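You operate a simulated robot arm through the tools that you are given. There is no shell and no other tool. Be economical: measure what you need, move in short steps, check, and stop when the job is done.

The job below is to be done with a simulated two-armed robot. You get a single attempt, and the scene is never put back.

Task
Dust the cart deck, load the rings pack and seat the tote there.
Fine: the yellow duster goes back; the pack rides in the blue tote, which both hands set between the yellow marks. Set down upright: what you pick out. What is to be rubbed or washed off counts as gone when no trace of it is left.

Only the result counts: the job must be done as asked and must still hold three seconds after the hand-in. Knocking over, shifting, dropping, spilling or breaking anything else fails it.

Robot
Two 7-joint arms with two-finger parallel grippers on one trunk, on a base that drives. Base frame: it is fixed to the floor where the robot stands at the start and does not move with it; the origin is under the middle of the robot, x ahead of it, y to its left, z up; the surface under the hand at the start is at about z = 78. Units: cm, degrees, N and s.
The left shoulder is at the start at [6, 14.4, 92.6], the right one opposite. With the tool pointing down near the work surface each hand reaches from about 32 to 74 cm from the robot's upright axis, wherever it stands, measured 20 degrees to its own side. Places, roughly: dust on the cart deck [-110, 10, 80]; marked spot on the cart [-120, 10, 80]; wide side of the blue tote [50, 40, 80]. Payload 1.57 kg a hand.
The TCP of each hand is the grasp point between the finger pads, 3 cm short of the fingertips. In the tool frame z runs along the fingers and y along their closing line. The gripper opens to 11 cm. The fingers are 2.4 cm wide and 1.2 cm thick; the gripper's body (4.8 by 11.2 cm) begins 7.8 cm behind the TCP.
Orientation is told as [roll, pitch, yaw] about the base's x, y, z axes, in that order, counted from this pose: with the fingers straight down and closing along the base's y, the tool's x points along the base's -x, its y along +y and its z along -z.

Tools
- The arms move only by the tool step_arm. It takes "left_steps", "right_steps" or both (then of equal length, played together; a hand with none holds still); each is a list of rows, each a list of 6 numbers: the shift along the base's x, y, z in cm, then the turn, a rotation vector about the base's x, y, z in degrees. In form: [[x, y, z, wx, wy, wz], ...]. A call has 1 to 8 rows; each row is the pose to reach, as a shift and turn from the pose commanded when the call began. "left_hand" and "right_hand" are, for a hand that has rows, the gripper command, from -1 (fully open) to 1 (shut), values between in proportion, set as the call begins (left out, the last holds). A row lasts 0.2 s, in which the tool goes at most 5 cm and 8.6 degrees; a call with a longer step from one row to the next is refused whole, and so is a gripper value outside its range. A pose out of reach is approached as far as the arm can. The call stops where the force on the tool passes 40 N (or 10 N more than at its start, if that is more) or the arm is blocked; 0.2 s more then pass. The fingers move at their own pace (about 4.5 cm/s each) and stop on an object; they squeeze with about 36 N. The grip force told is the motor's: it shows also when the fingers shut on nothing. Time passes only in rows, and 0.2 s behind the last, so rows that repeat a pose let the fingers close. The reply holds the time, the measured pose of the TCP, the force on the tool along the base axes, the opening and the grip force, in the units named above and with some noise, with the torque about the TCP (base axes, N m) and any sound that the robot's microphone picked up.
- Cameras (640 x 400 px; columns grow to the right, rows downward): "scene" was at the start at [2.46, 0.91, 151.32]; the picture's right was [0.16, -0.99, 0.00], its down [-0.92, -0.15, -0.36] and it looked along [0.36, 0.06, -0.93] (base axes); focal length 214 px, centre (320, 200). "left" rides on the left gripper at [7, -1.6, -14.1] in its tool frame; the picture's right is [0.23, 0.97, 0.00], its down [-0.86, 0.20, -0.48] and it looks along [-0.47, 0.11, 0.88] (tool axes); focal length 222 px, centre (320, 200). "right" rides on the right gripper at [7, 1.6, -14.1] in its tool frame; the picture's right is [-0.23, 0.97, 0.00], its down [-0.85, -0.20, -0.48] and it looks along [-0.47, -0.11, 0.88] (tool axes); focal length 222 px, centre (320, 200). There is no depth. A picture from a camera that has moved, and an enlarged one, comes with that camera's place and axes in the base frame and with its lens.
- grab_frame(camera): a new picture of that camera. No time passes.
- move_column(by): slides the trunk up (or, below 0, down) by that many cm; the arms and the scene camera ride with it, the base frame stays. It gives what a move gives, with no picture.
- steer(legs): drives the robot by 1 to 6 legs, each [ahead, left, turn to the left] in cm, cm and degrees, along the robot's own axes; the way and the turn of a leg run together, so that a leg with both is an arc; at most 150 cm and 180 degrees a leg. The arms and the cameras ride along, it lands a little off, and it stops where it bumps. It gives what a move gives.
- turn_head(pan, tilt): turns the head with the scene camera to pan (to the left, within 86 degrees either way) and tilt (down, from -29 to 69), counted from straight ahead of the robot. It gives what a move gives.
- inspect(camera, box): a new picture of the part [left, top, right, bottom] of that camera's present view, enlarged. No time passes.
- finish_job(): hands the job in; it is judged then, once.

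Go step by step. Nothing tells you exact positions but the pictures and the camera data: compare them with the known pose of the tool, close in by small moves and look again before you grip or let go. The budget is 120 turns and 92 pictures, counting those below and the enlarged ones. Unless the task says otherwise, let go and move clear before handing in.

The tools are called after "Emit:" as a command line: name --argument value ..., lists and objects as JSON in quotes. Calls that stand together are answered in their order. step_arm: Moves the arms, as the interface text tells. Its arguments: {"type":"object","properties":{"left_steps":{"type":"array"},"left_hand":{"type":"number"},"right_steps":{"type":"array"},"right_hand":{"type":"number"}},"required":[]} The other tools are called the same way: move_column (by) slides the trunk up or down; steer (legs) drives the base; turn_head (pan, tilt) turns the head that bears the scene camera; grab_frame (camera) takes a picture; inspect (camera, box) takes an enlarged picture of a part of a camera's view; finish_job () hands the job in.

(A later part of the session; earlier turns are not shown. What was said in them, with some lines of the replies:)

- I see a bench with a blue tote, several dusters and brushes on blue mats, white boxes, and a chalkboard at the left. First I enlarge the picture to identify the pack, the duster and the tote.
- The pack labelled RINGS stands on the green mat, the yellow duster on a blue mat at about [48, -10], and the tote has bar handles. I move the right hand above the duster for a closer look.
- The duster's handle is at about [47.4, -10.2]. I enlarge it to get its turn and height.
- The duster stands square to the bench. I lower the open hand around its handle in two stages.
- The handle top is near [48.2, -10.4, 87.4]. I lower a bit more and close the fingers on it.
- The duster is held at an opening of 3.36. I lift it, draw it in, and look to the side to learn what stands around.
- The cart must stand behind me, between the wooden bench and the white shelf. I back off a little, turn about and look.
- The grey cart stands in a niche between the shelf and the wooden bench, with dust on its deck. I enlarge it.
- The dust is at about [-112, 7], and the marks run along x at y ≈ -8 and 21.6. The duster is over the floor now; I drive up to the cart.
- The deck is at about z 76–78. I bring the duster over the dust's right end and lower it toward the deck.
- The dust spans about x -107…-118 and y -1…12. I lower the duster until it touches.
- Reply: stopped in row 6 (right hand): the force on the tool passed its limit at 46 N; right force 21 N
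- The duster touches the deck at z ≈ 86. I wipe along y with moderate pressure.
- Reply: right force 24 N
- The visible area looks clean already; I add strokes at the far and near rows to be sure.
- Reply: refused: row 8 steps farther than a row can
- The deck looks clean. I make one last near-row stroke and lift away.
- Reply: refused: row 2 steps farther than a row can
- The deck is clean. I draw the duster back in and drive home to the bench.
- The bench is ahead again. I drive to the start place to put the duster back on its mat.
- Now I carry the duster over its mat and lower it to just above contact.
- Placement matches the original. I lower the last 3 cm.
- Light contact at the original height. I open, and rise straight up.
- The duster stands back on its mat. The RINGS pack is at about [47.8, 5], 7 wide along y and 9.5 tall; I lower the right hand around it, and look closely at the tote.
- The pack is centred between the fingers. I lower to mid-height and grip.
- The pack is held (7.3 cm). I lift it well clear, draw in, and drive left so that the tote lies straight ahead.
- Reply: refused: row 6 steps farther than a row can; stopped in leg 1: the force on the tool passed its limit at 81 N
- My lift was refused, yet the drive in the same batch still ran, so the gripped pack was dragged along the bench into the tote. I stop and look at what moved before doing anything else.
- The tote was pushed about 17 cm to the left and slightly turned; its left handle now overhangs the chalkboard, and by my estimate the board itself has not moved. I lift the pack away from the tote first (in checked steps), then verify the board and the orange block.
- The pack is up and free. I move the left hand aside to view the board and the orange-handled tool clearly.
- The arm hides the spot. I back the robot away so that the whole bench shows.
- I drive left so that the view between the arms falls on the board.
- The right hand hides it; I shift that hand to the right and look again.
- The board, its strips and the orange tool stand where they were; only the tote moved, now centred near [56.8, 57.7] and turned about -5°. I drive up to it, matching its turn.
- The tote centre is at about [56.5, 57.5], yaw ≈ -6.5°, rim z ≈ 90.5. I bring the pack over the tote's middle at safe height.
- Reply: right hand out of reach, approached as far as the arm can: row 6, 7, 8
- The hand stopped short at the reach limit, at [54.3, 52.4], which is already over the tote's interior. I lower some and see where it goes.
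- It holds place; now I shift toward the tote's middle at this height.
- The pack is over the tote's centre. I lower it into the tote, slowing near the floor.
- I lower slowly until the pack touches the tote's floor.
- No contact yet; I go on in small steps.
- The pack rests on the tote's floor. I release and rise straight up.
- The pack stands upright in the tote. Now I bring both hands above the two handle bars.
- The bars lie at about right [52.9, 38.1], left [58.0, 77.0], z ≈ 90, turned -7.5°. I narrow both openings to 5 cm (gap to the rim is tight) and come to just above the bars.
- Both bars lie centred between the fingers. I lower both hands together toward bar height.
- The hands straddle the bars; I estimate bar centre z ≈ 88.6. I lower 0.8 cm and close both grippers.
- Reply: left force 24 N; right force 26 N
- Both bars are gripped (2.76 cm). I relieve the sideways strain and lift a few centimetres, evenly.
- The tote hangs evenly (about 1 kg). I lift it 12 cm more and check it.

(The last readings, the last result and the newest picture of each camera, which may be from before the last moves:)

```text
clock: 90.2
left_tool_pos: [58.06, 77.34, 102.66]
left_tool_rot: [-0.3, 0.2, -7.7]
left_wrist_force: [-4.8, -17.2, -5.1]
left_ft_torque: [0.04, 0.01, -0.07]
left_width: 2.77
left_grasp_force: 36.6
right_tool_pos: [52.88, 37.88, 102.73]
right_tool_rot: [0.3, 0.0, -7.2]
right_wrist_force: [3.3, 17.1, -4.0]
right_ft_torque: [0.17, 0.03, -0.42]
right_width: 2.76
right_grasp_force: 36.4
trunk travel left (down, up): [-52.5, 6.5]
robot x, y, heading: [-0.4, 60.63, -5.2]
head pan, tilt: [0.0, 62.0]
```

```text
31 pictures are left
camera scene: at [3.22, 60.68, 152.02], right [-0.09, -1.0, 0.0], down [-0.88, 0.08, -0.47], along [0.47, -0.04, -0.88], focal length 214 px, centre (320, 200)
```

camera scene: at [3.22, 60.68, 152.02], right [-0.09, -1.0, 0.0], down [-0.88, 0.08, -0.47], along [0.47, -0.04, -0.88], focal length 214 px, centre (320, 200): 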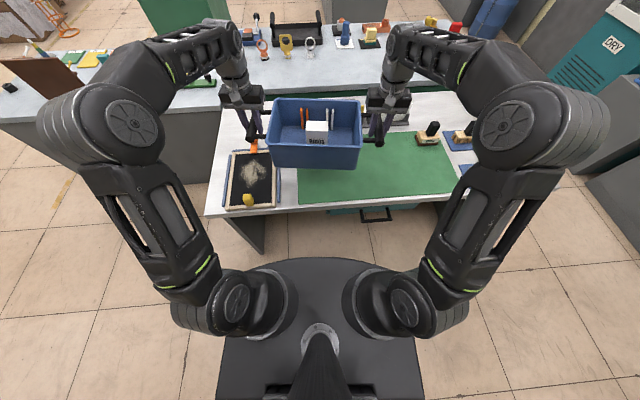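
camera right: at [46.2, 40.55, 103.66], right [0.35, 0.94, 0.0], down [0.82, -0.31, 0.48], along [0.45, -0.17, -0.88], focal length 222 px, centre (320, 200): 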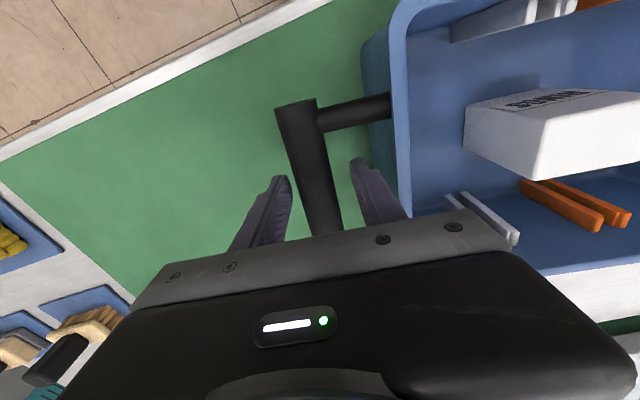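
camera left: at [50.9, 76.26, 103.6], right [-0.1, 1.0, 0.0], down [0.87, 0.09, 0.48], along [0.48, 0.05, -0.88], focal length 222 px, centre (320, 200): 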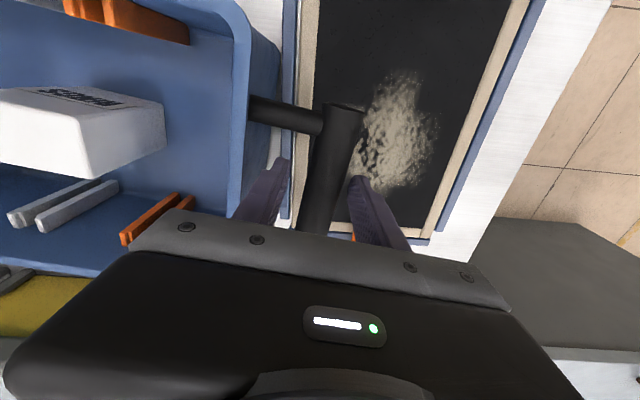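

The tote hangs level with the pack standing in it. I ease the strain and back slowly away from the bench.

Emit:
step_arm --left_steps '[[0, -0.08, 0.5, 0, 0, 0], [0, -0.08, 1, 0, 0, 0]]' --right_steps '[[0, 0.08, 0.5, 0, 0, 0], [0, 0.08, 1, 0, 0, 0]]'

Emit:
steer --legs '[[-12, 0, 0], [-12, 0, 0]]'

```text
clock: 90.8
left_tool_pos: [58.13, 77.37, 103.68]
left_tool_rot: [-0.2, 0.2, -7.5]
left_wrist_force: [-3.1, -20.1, -5.2]
left_ft_torque: [0.24, 0.0, -0.19]
left_width: 2.77
left_grasp_force: 35.7
right_tool_pos: [53.02, 37.91, 103.61]
right_tool_rot: [0.1, 0.2, -7.4]
right_wrist_force: [3.3, 20.1, -4.4]
right_ft_torque: [0.11, 0.09, -0.17]
right_width: 2.79
right_grasp_force: 36.4
trunk travel left (down, up): [-52.5, 6.5]
robot x, y, heading: [-0.46, 61.08, -5.0]
head pan, tilt: [0.0, 62.0]
```

```text
clock: 92.9
left_tool_pos: [33.7, 79.37, 103.77]
left_tool_rot: [-0.2, 0.1, -7.6]
left_wrist_force: [-4.2, -21.4, -5.1]
left_ft_torque: [-0.02, 0.03, -0.11]
left_width: 2.74
left_grasp_force: 35.8
right_tool_pos: [28.63, 39.93, 103.75]
right_tool_rot: [0.2, 0.0, -7.5]
right_wrist_force: [2.3, 22.8, -4.1]
right_ft_torque: [0.04, -0.01, -0.26]
right_width: 2.75
right_grasp_force: 36.0
trunk travel left (down, up): [-52.5, 6.5]
robot x, y, heading: [-24.4, 63.07, -5.0]
head pan, tilt: [0.0, 62.0]
```

I ease the sideways strain further and draw the tote 12 cm closer for turning.

Emit:
step_arm --left_steps '[[-0.03, -0.25, 0, 0, 0, 0], [-2, -0.07, 0, 0, 0, 0], [-4, 0.1, 0, 0, 0, 0], [-6, 0.28, 0, 0, 0, 0], [-8, 0.45, 0, 0, 0, 0], [-10, 0.63, 0, 0, 0, 0], [-12, 0.8, 0, 0, 0, 0]]' --right_steps '[[0.03, 0.25, 0, 0, 0, 0], [-2, 0.43, 0, 0, 0, 0], [-4, 0.6, 0, 0, 0, 0], [-6, 0.78, 0, 0, 0, 0], [-8, 0.95, 0, 0, 0, 0], [-10, 1.13, 0, 0, 0, 0], [-12, 1.3, 0, 0, 0, 0]]'

Emit:
grab_frame --camera "scene"

```text
clock: 94.5
left_tool_pos: [21.8, 80.33, 103.65]
left_tool_rot: [0.1, 0.0, -7.6]
left_wrist_force: [3.5, 31.3, -5.7]
left_ft_torque: [-0.03, 0.33, 0.0]
left_width: 2.74
left_grasp_force: 36.1
right_tool_pos: [16.58, 40.99, 103.72]
right_tool_rot: [-0.1, 0.0, -7.5]
right_wrist_force: [-4.4, -31.5, -5.5]
right_ft_torque: [-0.12, -0.24, -0.08]
right_width: 2.75
right_grasp_force: 35.8
trunk travel left (down, up): [-52.5, 6.5]
robot x, y, heading: [-24.46, 63.24, -5.2]
head pan, tilt: [0.0, 62.0]
```

```text
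30 pictures are left
camera scene: at [-21.05, 62.8, 152.03], right [-0.09, -1.0, 0.0], down [-0.88, 0.08, -0.47], along [0.47, -0.04, -0.88], focal length 214 px, centre (320, 200)
```

scene: 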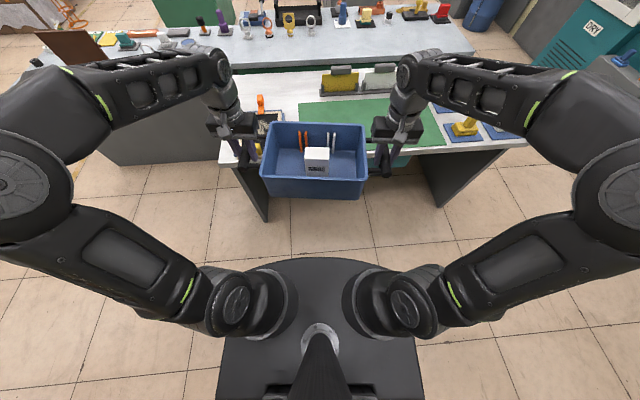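

Strain flipped sign, so I ease back by 0.15 cm each.

Emit:
step_arm --left_steps '[[0.02, 0.14, 0, 0, 0, 0], [0.02, 0.14, 0, 0, 0, 0]]' --right_steps '[[-0.02, -0.14, 0, 0, 0, 0], [-0.02, -0.14, 0, 0, 0, 0]]'

```text
clock: 95.1
left_tool_pos: [21.92, 80.34, 103.76]
left_tool_rot: [-0.2, 0.1, -7.6]
left_wrist_force: [2.3, 23.8, -5.8]
left_ft_torque: [0.08, -0.17, -0.1]
left_width: 2.73
left_grasp_force: 36.2
right_tool_pos: [16.77, 40.95, 103.71]
right_tool_rot: [0.1, 0.1, -7.5]
right_wrist_force: [-1.7, -24.2, -5.1]
right_ft_torque: [-0.08, 0.3, -0.33]
right_width: 2.78
right_grasp_force: 36.0
trunk travel left (down, up): [-52.5, 6.5]
robot x, y, heading: [-24.12, 63.09, -4.9]
head pan, tilt: [0.0, 62.0]
```

Emit:
step_arm --left_steps '[[0.02, 0.2, 0, 0, 0, 0], [0.02, 0.2, 0, 0, 0, 0]]' --right_steps '[[-0.02, -0.2, 0, 0, 0, 0], [-0.02, -0.2, 0, 0, 0, 0]]'

```text
clock: 95.7
left_tool_pos: [21.93, 80.34, 103.72]
left_tool_rot: [-0.4, 0.2, -7.7]
left_wrist_force: [0.2, 7.0, -4.6]
left_ft_torque: [0.17, -0.19, -0.04]
left_width: 2.73
left_grasp_force: 36.4
right_tool_pos: [16.68, 40.95, 103.73]
right_tool_rot: [0.3, -0.1, -7.4]
right_wrist_force: [0.7, -8.3, -4.8]
right_ft_torque: [0.01, 0.28, -0.37]
right_width: 2.72
right_grasp_force: 36.2
trunk travel left (down, up): [-52.5, 6.5]
robot x, y, heading: [-24.54, 62.91, -5.2]
head pan, tilt: [0.0, 62.0]
```

Strain is now small. I drive right along the aisle to its clear middle.

Emit:
steer --legs '[[4.2, -46, 0]]'

Emit:
turn_head --pan -80 --tilt 40

Emit:
grab_frame --camera "scene"

```text
clock: 98.5
left_tool_pos: [21.98, 34.13, 103.67]
left_tool_rot: [-0.4, 0.1, -7.7]
left_wrist_force: [-3.4, -24.4, -5.7]
left_ft_torque: [0.15, 0.15, -0.23]
left_width: 2.78
left_grasp_force: 36.3
right_tool_pos: [16.86, -5.17, 103.73]
right_tool_rot: [0.3, 0.1, -7.4]
right_wrist_force: [4.5, 24.4, -6.0]
right_ft_torque: [0.06, -0.04, -0.16]
right_width: 2.76
right_grasp_force: 35.9
trunk travel left (down, up): [-52.5, 6.5]
robot x, y, heading: [-24.25, 17.07, -4.9]
head pan, tilt: [0.0, 62.0]
```

```text
clock: 100.0
left_tool_pos: [21.94, 34.25, 103.69]
left_tool_rot: [-0.3, 0.1, -7.7]
left_wrist_force: [-1.3, -2.2, -4.4]
left_ft_torque: [0.0, 0.1, -0.11]
left_width: 2.74
left_grasp_force: 35.9
right_tool_pos: [16.85, -5.23, 103.69]
right_tool_rot: [0.3, 0.1, -7.5]
right_wrist_force: [1.9, 2.7, -5.5]
right_ft_torque: [0.01, 0.05, -0.32]
right_width: 2.76
right_grasp_force: 35.7
trunk travel left (down, up): [-52.5, 6.5]
robot x, y, heading: [-24.11, 17.18, -5.2]
head pan, tilt: [-80.0, 40.0]
```

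```text
29 pictures are left
camera scene: at [-26.45, 8.77, 154.93], right [-1.0, -0.09, 0.0], down [-0.06, 0.64, -0.77], along [0.07, -0.76, -0.64], focal length 214 px, centre (320, 200)
```

scene: 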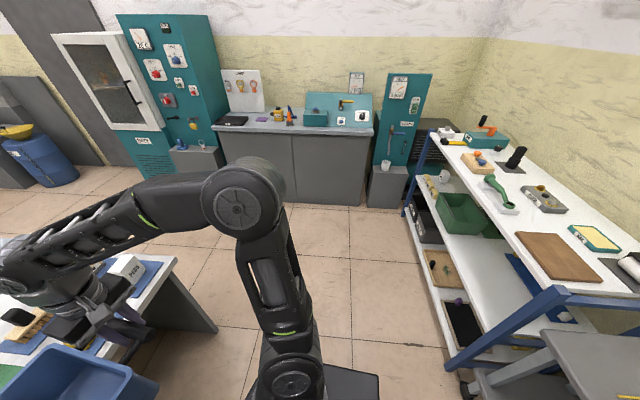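

The floor is clear for turning. I turn right in two halves to face the cart.

Emit:
turn_head --pan 0 --tilt 50

Emit:
steer --legs '[[0, 0, -60], [0, 0, -60], [0, 0, -52.4]]'

Emit:
grab_frame --camera "scene"

```text
clock: 101.5
left_tool_pos: [22.02, 34.17, 103.6]
left_tool_rot: [-0.4, 0.1, -7.7]
left_wrist_force: [-1.5, -3.0, -5.1]
left_ft_torque: [-0.02, 0.13, -0.11]
left_width: 2.75
left_grasp_force: 36.4
right_tool_pos: [16.89, -5.23, 103.73]
right_tool_rot: [0.3, 0.1, -7.5]
right_wrist_force: [1.9, 3.8, -5.4]
right_ft_torque: [-0.04, -0.01, -0.29]
right_width: 2.72
right_grasp_force: 36.3
trunk travel left (down, up): [-52.5, 6.5]
robot x, y, heading: [-24.59, 17.0, -5.2]
head pan, tilt: [0.0, 50.0]
```

```text
clock: 109.6
left_tool_pos: [-67.79, -6.3, 103.77]
left_tool_rot: [-0.5, 0.2, 179.8]
left_wrist_force: [1.1, 4.8, -5.2]
left_ft_torque: [-0.02, -0.04, -0.07]
left_width: 2.75
left_grasp_force: 36.4
right_tool_pos: [-67.82, 33.65, 103.66]
right_tool_rot: [0.3, 0.1, -180.0]
right_wrist_force: [-1.2, -3.8, -5.1]
right_ft_torque: [-0.05, -0.09, -0.31]
right_width: 2.73
right_grasp_force: 35.5
trunk travel left (down, up): [-52.5, 6.5]
robot x, y, heading: [-24.33, 16.9, -177.5]
head pan, tilt: [0.0, 50.0]
```

```text
28 pictures are left
camera scene: at [-29.07, 16.79, 153.51], right [-0.04, 1.0, 0.0], down [0.77, 0.03, -0.64], along [-0.64, -0.03, -0.77], focal length 214 px, centre (320, 200)
```

scene: 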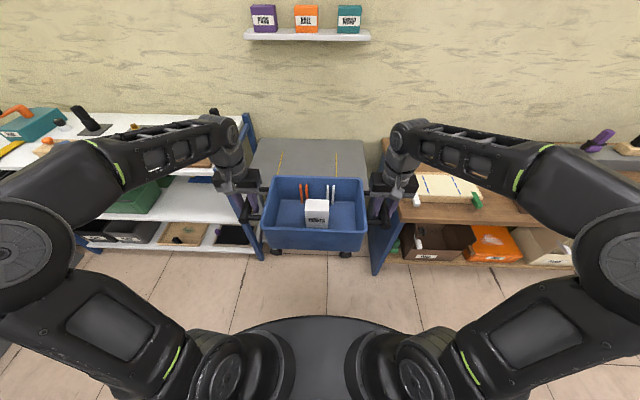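

The tote is square to the cart. I drive in, shifting slightly left, with the tote still ahead of the deck's middle and 15 cm above it.

Emit:
steer --legs '[[31.3, 5.6, 0]]'

Emit:
grab_frame --camera "scene"

```text
clock: 111.7
left_tool_pos: [-98.93, -13.24, 103.7]
left_tool_rot: [-0.4, 0.2, 179.9]
left_wrist_force: [0.5, 1.6, -5.2]
left_ft_torque: [0.01, -0.13, -0.11]
left_width: 2.75
left_grasp_force: 36.5
right_tool_pos: [-98.85, 26.54, 103.6]
right_tool_rot: [0.3, 0.1, -179.9]
right_wrist_force: [-1.7, -1.2, -6.1]
right_ft_torque: [0.01, -0.01, -0.28]
right_width: 2.73
right_grasp_force: 36.1
trunk travel left (down, up): [-52.5, 6.5]
robot x, y, heading: [-55.04, 9.65, -177.6]
head pan, tilt: [0.0, 50.0]
```

```text
27 pictures are left
camera scene: at [-60.2, 9.75, 153.5], right [-0.04, 1.0, 0.0], down [0.77, 0.03, -0.64], along [-0.64, -0.03, -0.77], focal length 214 px, centre (320, 200)
```

scene: 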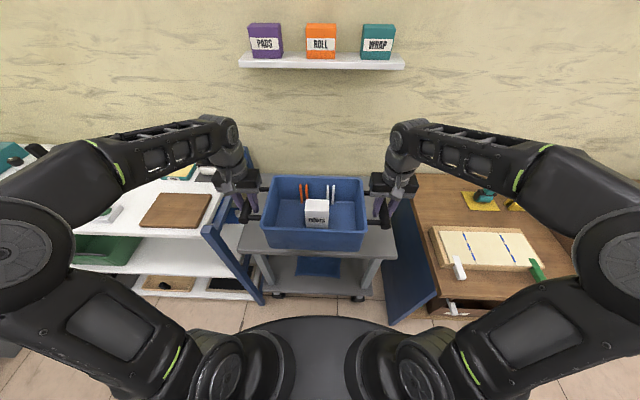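

I extend both arms together to bring the tote over the marked spot.

Emit:
step_arm --left_steps '[[-2.5, 0, 0, 0, 0, 0], [-5, 0, 0, 0, 0, 0], [-7.5, 0, 0, 0, 0, 0], [-10, 0, 0, 0, 0, 0], [-12.5, 0, 0, 0, 0, 0], [-15, 0, 0, 0, 0, 0], [-15.4, 0, 0, 0, 0, 0]]' --right_steps '[[-2.5, 0, 0, 0, 0, 0], [-5, 0, 0, 0, 0, 0], [-7.5, 0, 0, 0, 0, 0], [-10, 0, 0, 0, 0, 0], [-12.5, 0, 0, 0, 0, 0], [-15, 0, 0, 0, 0, 0], [-15.4, 0, 0, 0, 0, 0]]'

Emit:
inspect --camera "scene" --box '[210, 100, 430, 240]'

Emit:
grab_frame --camera "left"

Emit:
grab_frame --camera "right"

```text
clock: 113.3
left_tool_pos: [-114.11, -13.18, 103.55]
left_tool_rot: [-0.4, 0.1, 179.8]
left_wrist_force: [1.0, -2.3, -6.3]
left_ft_torque: [-0.22, 0.23, 0.01]
left_width: 2.73
left_grasp_force: 35.5
right_tool_pos: [-114.15, 26.63, 103.75]
right_tool_rot: [0.3, 0.1, -180.0]
right_wrist_force: [0.7, 0.8, -4.7]
right_ft_torque: [-0.07, -0.3, -0.16]
right_width: 2.76
right_grasp_force: 36.2
trunk travel left (down, up): [-52.5, 6.5]
robot x, y, heading: [-55.03, 10.04, -177.4]
head pan, tilt: [0.0, 50.0]
```

```text
2.86 times, centred on (320, 170) of scene
camera zoom: at [-60.05, 9.77, 153.51], right [-0.04, 1.0, 0.0], down [0.77, 0.03, -0.64], along [-0.64, -0.03, -0.77], focal length 613 px, centre (320, 286)
```

zoom: 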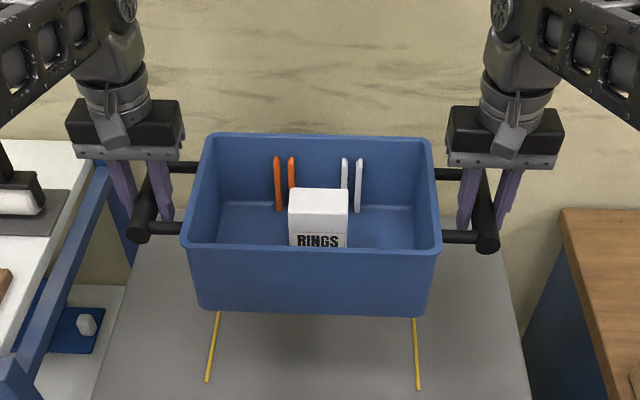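

```text
25 pictures are left
camera left: at [-107.18, -11.72, 117.82], right [0.22, -0.97, -0.01], down [-0.86, -0.2, 0.48], along [-0.46, -0.1, -0.88], focal length 222 px, centre (320, 200)
```

left: 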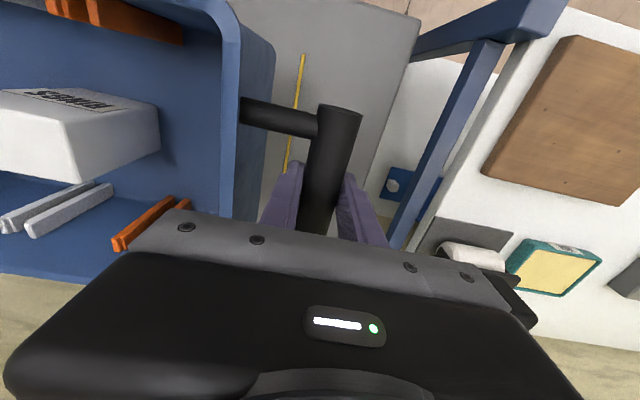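

```text
24 pictures are left
camera right: at [-107.35, 25.05, 117.98], right [-0.23, -0.97, 0.0], down [-0.86, 0.2, 0.48], along [-0.46, 0.1, -0.88], focal length 222 px, centre (320, 200)
```

right: 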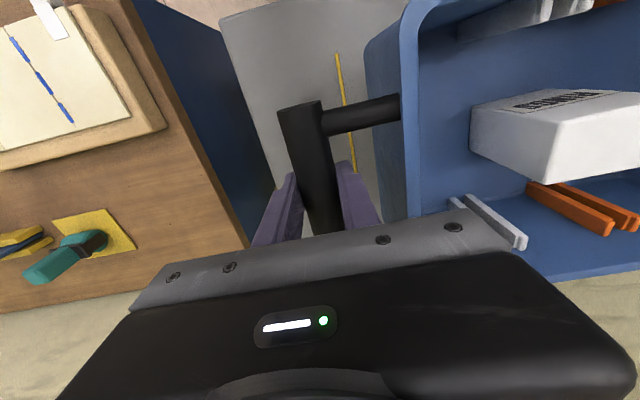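

The tote hangs centred over the marks within about 0.3 cm. I lower it to just above the deck.

Emit:
step_arm --left_steps '[[-0.3, 0, -2, 0, 0, 0], [-0.3, 0, -4, 0, 0, 0], [-0.3, 0, -6, 0, 0, 0], [-0.3, 0, -8, 0, 0, 0], [-0.3, 0, -10, 0, 0, 0], [-0.3, 0, -12, 0, 0, 0], [-0.3, 0, -13, 0, 0, 0]]' --right_steps '[[-0.3, 0, -2, 0, 0, 0], [-0.3, 0, -4, 0, 0, 0], [-0.3, 0, -6, 0, 0, 0], [-0.3, 0, -8, 0, 0, 0], [-0.3, 0, -10, 0, 0, 0], [-0.3, 0, -12, 0, 0, 0], [-0.3, 0, -13, 0, 0, 0]]'

Emit:
inspect --camera "scene" --box '[210, 110, 430, 250]'

Emit:
grab_frame --camera "left"

Emit:
grab_frame --camera "right"

```text
clock: 114.9
left_tool_pos: [-114.67, -13.21, 90.64]
left_tool_rot: [-0.4, 0.2, 179.8]
left_wrist_force: [1.0, -0.7, -7.6]
left_ft_torque: [-0.29, -0.22, -0.1]
left_width: 2.74
left_grasp_force: 35.7
right_tool_pos: [-114.55, 26.58, 90.54]
right_tool_rot: [0.4, 0.1, -180.0]
right_wrist_force: [-0.5, -0.1, -3.2]
right_ft_torque: [-0.23, 0.09, -0.29]
right_width: 2.74
right_grasp_force: 35.6
trunk travel left (down, up): [-52.5, 6.5]
robot x, y, heading: [-55.45, 10.12, -177.3]
head pan, tilt: [0.0, 50.0]
```

```text
2.86 times, centred on (320, 180) of scene
camera zoom: at [-60.14, 9.77, 153.51], right [-0.04, 1.0, 0.0], down [0.77, 0.03, -0.64], along [-0.64, -0.03, -0.77], focal length 613 px, centre (320, 257)
```

zoom: 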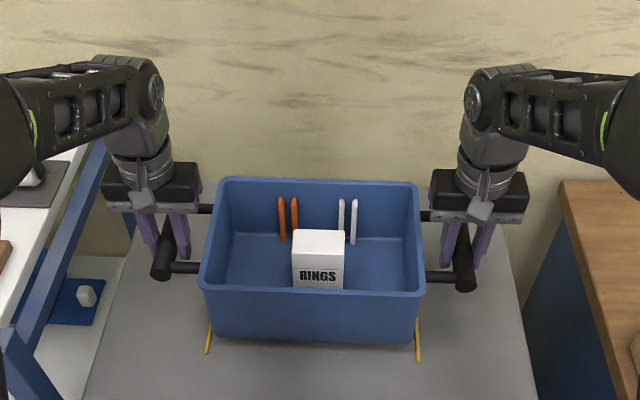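

```text
22 pictures are left
camera left: at [-107.56, -11.79, 104.84], right [0.22, -0.97, -0.01], down [-0.86, -0.2, 0.47], along [-0.46, -0.1, -0.88], focal length 222 px, centre (320, 200)
```

left: 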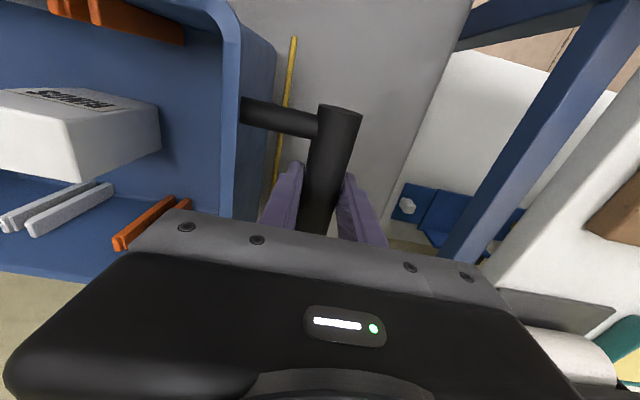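

```text
21 pictures are left
camera right: at [-107.63, 25.01, 104.88], right [-0.23, -0.97, 0.01], down [-0.86, 0.2, 0.48], along [-0.46, 0.1, -0.88], focal length 222 px, centre (320, 200)
```

right: 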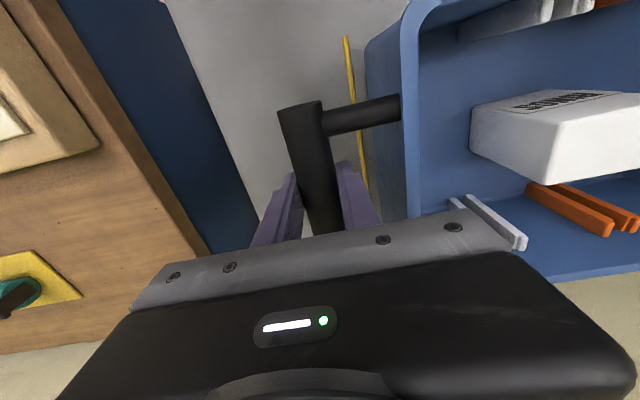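

Very close: I nudge 0.5 cm back and 0.2 cm to the left, then lower the last 2 cm slowly.

Emit:
step_arm --left_steps '[[-0.5, -0.2, 0, 0, 0, 0], [-0.5, -0.2, -0.6, 0, 0, 0], [-0.5, -0.2, -1.2, 0, 0, 0], [-0.5, -0.2, -1.7, 0, 0, 0], [-0.5, -0.2, -2.0, 0, 0, 0], [-0.5, -0.2, -2.2, 0, 0, 0]]' --right_steps '[[-0.5, -0.2, 0, 0, 0, 0], [-0.5, -0.2, -0.6, 0, 0, 0], [-0.5, -0.2, -1.2, 0, 0, 0], [-0.5, -0.2, -1.7, 0, 0, 0], [-0.5, -0.2, -2.0, 0, 0, 0], [-0.5, -0.2, -2.2, 0, 0, 0]]'

```text
clock: 116.3
left_tool_pos: [-115.03, -13.37, 88.47]
left_tool_rot: [-0.4, 0.2, 179.9]
left_wrist_force: [0.8, 0.4, -5.1]
left_ft_torque: [0.07, -0.28, 0.01]
left_width: 2.76
left_grasp_force: 35.9
right_tool_pos: [-115.06, 26.43, 88.37]
right_tool_rot: [0.4, 0.1, -180.0]
right_wrist_force: [-0.4, 0.2, -5.1]
right_ft_torque: [0.03, 0.12, -0.23]
right_width: 2.76
right_grasp_force: 35.6
trunk travel left (down, up): [-52.5, 6.5]
robot x, y, heading: [-54.99, 9.83, -177.4]
head pan, tilt: [0.0, 50.0]
```

Still hanging; I go on in small steps.

Emit:
step_arm --left_steps '[[0, 0, -0.2, 0, 0, 0], [0, 0, -0.4, 0, 0, 0], [0, 0, -0.4, 0, 0, 0]]' --right_steps '[[0, 0, -0.2, 0, 0, 0], [0, 0, -0.4, 0, 0, 0], [0, 0, -0.4, 0, 0, 0]]'

```text
clock: 117.1
left_tool_pos: [-114.97, -13.44, 88.24]
left_tool_rot: [-0.4, -0.1, 179.7]
left_wrist_force: [-0.8, 0.1, 7.6]
left_ft_torque: [-0.01, -0.17, -0.19]
left_width: 2.75
left_grasp_force: 36.1
right_tool_pos: [-114.99, 26.38, 88.25]
right_tool_rot: [0.3, -0.1, 179.9]
right_wrist_force: [-3.7, 1.0, 11.4]
right_ft_torque: [-0.02, -0.81, -0.28]
right_width: 2.75
right_grasp_force: 36.1
trunk travel left (down, up): [-52.5, 6.5]
robot x, y, heading: [-55.37, 10.12, -177.3]
head pan, tilt: [0.0, 50.0]
```

The tote is on the deck. I check its place between the marks before letting go.

Emit:
inspect --camera "scene" --box '[240, 150, 400, 250]'

```text
4.00 times, centred on (320, 200) of scene
camera zoom: at [-59.91, 9.78, 153.56], right [-0.04, 1.0, 0.0], down [0.77, 0.03, -0.64], along [-0.64, -0.03, -0.77], focal length 858 px, centre (320, 200)
```

zoom: 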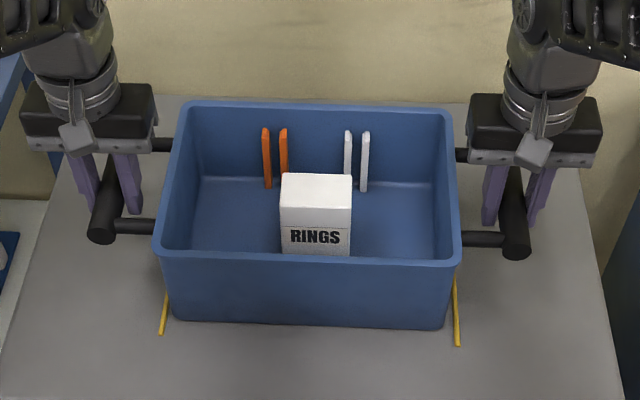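

The tote sits centred and parallel between the marks. I open both hands only to 5 cm and rise straight up.

Emit:
step_arm --left_steps '[[0, 0, 0.1, 0, 0, 0], [0, 0, 0.1, 0, 0, 0], [0, 0, 0.1, 0, 0, 0], [0, 0, 0.1, 0, 0, 0]]' --right_steps '[[0, 0, 0.1, 0, 0, 0], [0, 0, 0.1, 0, 0, 0], [0, 0, 0.1, 0, 0, 0], [0, 0, 0.1, 0, 0, 0]]' --left_hand 0.09 --right_hand 0.09

```text
clock: 118.1
left_tool_pos: [-115.03, -13.3, 88.24]
left_tool_rot: [-0.3, 0.1, 179.8]
left_wrist_force: [-1.0, -0.5, 0.2]
left_ft_torque: [-0.02, -0.01, -0.01]
left_width: 5.02
left_grasp_force: 0.1
right_tool_pos: [-114.98, 26.44, 88.28]
right_tool_rot: [0.3, 0.0, -180.1]
right_wrist_force: [-0.3, 0.5, -0.5]
right_ft_torque: [-0.01, 0.0, 0.02]
right_width: 5.01
right_grasp_force: 0.1
trunk travel left (down, up): [-52.5, 6.5]
robot x, y, heading: [-55.26, 9.77, -177.4]
head pan, tilt: [0.0, 50.0]
```

Emit:
step_arm --left_steps '[[0, 0, 1.5, 0, 0, 0], [0, 0, 4, 0, 0, 0], [0, 0, 7, 0, 0, 0], [0, 0, 10, 0, 0, 0], [0, 0, 13, 0, 0, 0], [0, 0, 16, 0, 0, 0]]' --right_steps '[[0, 0, 1.5, 0, 0, 0], [0, 0, 4, 0, 0, 0], [0, 0, 7, 0, 0, 0], [0, 0, 10, 0, 0, 0], [0, 0, 13, 0, 0, 0], [0, 0, 16, 0, 0, 0]]'

Emit:
inspect --camera "scene" --box '[230, 140, 410, 250]'

```text
clock: 119.5
left_tool_pos: [-114.81, -13.23, 104.4]
left_tool_rot: [-0.3, 0.0, 179.8]
left_wrist_force: [0.7, 0.6, 0.7]
left_ft_torque: [-0.03, 0.04, 0.01]
left_width: 5.01
left_grasp_force: 0.0
right_tool_pos: [-114.91, 26.56, 104.26]
right_tool_rot: [0.5, 0.2, -180.0]
right_wrist_force: [-0.2, 0.0, -0.2]
right_ft_torque: [-0.06, 0.01, 0.02]
right_width: 5.02
right_grasp_force: 0.1
trunk travel left (down, up): [-52.5, 6.5]
robot x, y, heading: [-55.45, 9.68, -177.6]
head pan, tilt: [0.0, 50.0]
```

```text
3.56 times, centred on (320, 195) of scene
camera zoom: at [-59.95, 9.94, 153.51], right [-0.04, 1.0, 0.0], down [0.77, 0.03, -0.64], along [-0.64, -0.03, -0.77], focal length 763 px, centre (320, 218)
```

zoom: 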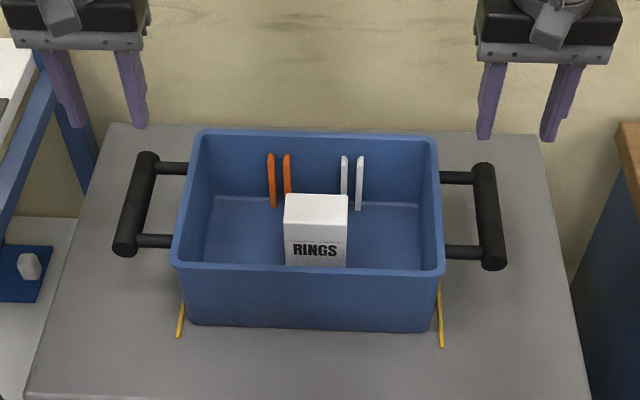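

The tote stands between the marks with the pack upright inside it. I back away clear.

Emit:
steer --legs '[[-30, 0, 0]]'

Emit:
grab_frame --camera "scene"

```text
clock: 121.6
left_tool_pos: [-84.76, -12.12, 104.3]
left_tool_rot: [-0.4, -0.1, 180.0]
left_wrist_force: [0.3, 0.1, -0.1]
left_ft_torque: [0.02, 0.03, 0.02]
left_width: 5.02
left_grasp_force: 0.0
right_tool_pos: [-84.89, 27.57, 104.13]
right_tool_rot: [0.3, -0.1, -179.8]
right_wrist_force: [0.1, 0.1, 0.6]
right_ft_torque: [0.03, 0.03, 0.02]
right_width: 4.98
right_grasp_force: 0.0
trunk travel left (down, up): [-52.5, 6.5]
robot x, y, heading: [-25.19, 11.55, -177.4]
head pan, tilt: [0.0, 50.0]
```

```text
18 pictures are left
camera scene: at [-29.86, 11.09, 153.52], right [-0.04, 1.0, 0.0], down [0.76, 0.03, -0.64], along [-0.64, -0.03, -0.77], focal length 214 px, centre (320, 200)
```

scene: 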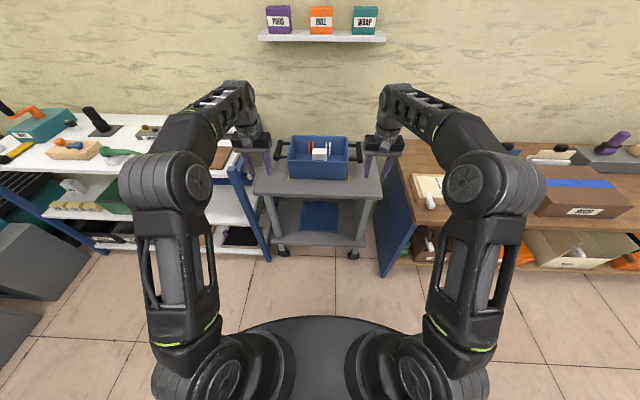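

The deck is clean, the duster is back on its mat, and the loaded tote stands between the marks with both hands clear, so I hand in.

Emit:
finish_job

```text
The job is handed in.
```

I handed the job in. The cart deck is dusted, with no trace showing in the last pictures. The yellow duster is back upright on its mat, and the tote stands between the yellow marks with the rings pack upright inside it.

One thing went wrong. A lift was refused, but the drive I had sent with it still ran. That dragged the gripped pack along the bench and pushed the tote about 17 cm to the left before the robot stopped on force. As far as I could measure (to about 1 cm), nothing else on the bench moved.
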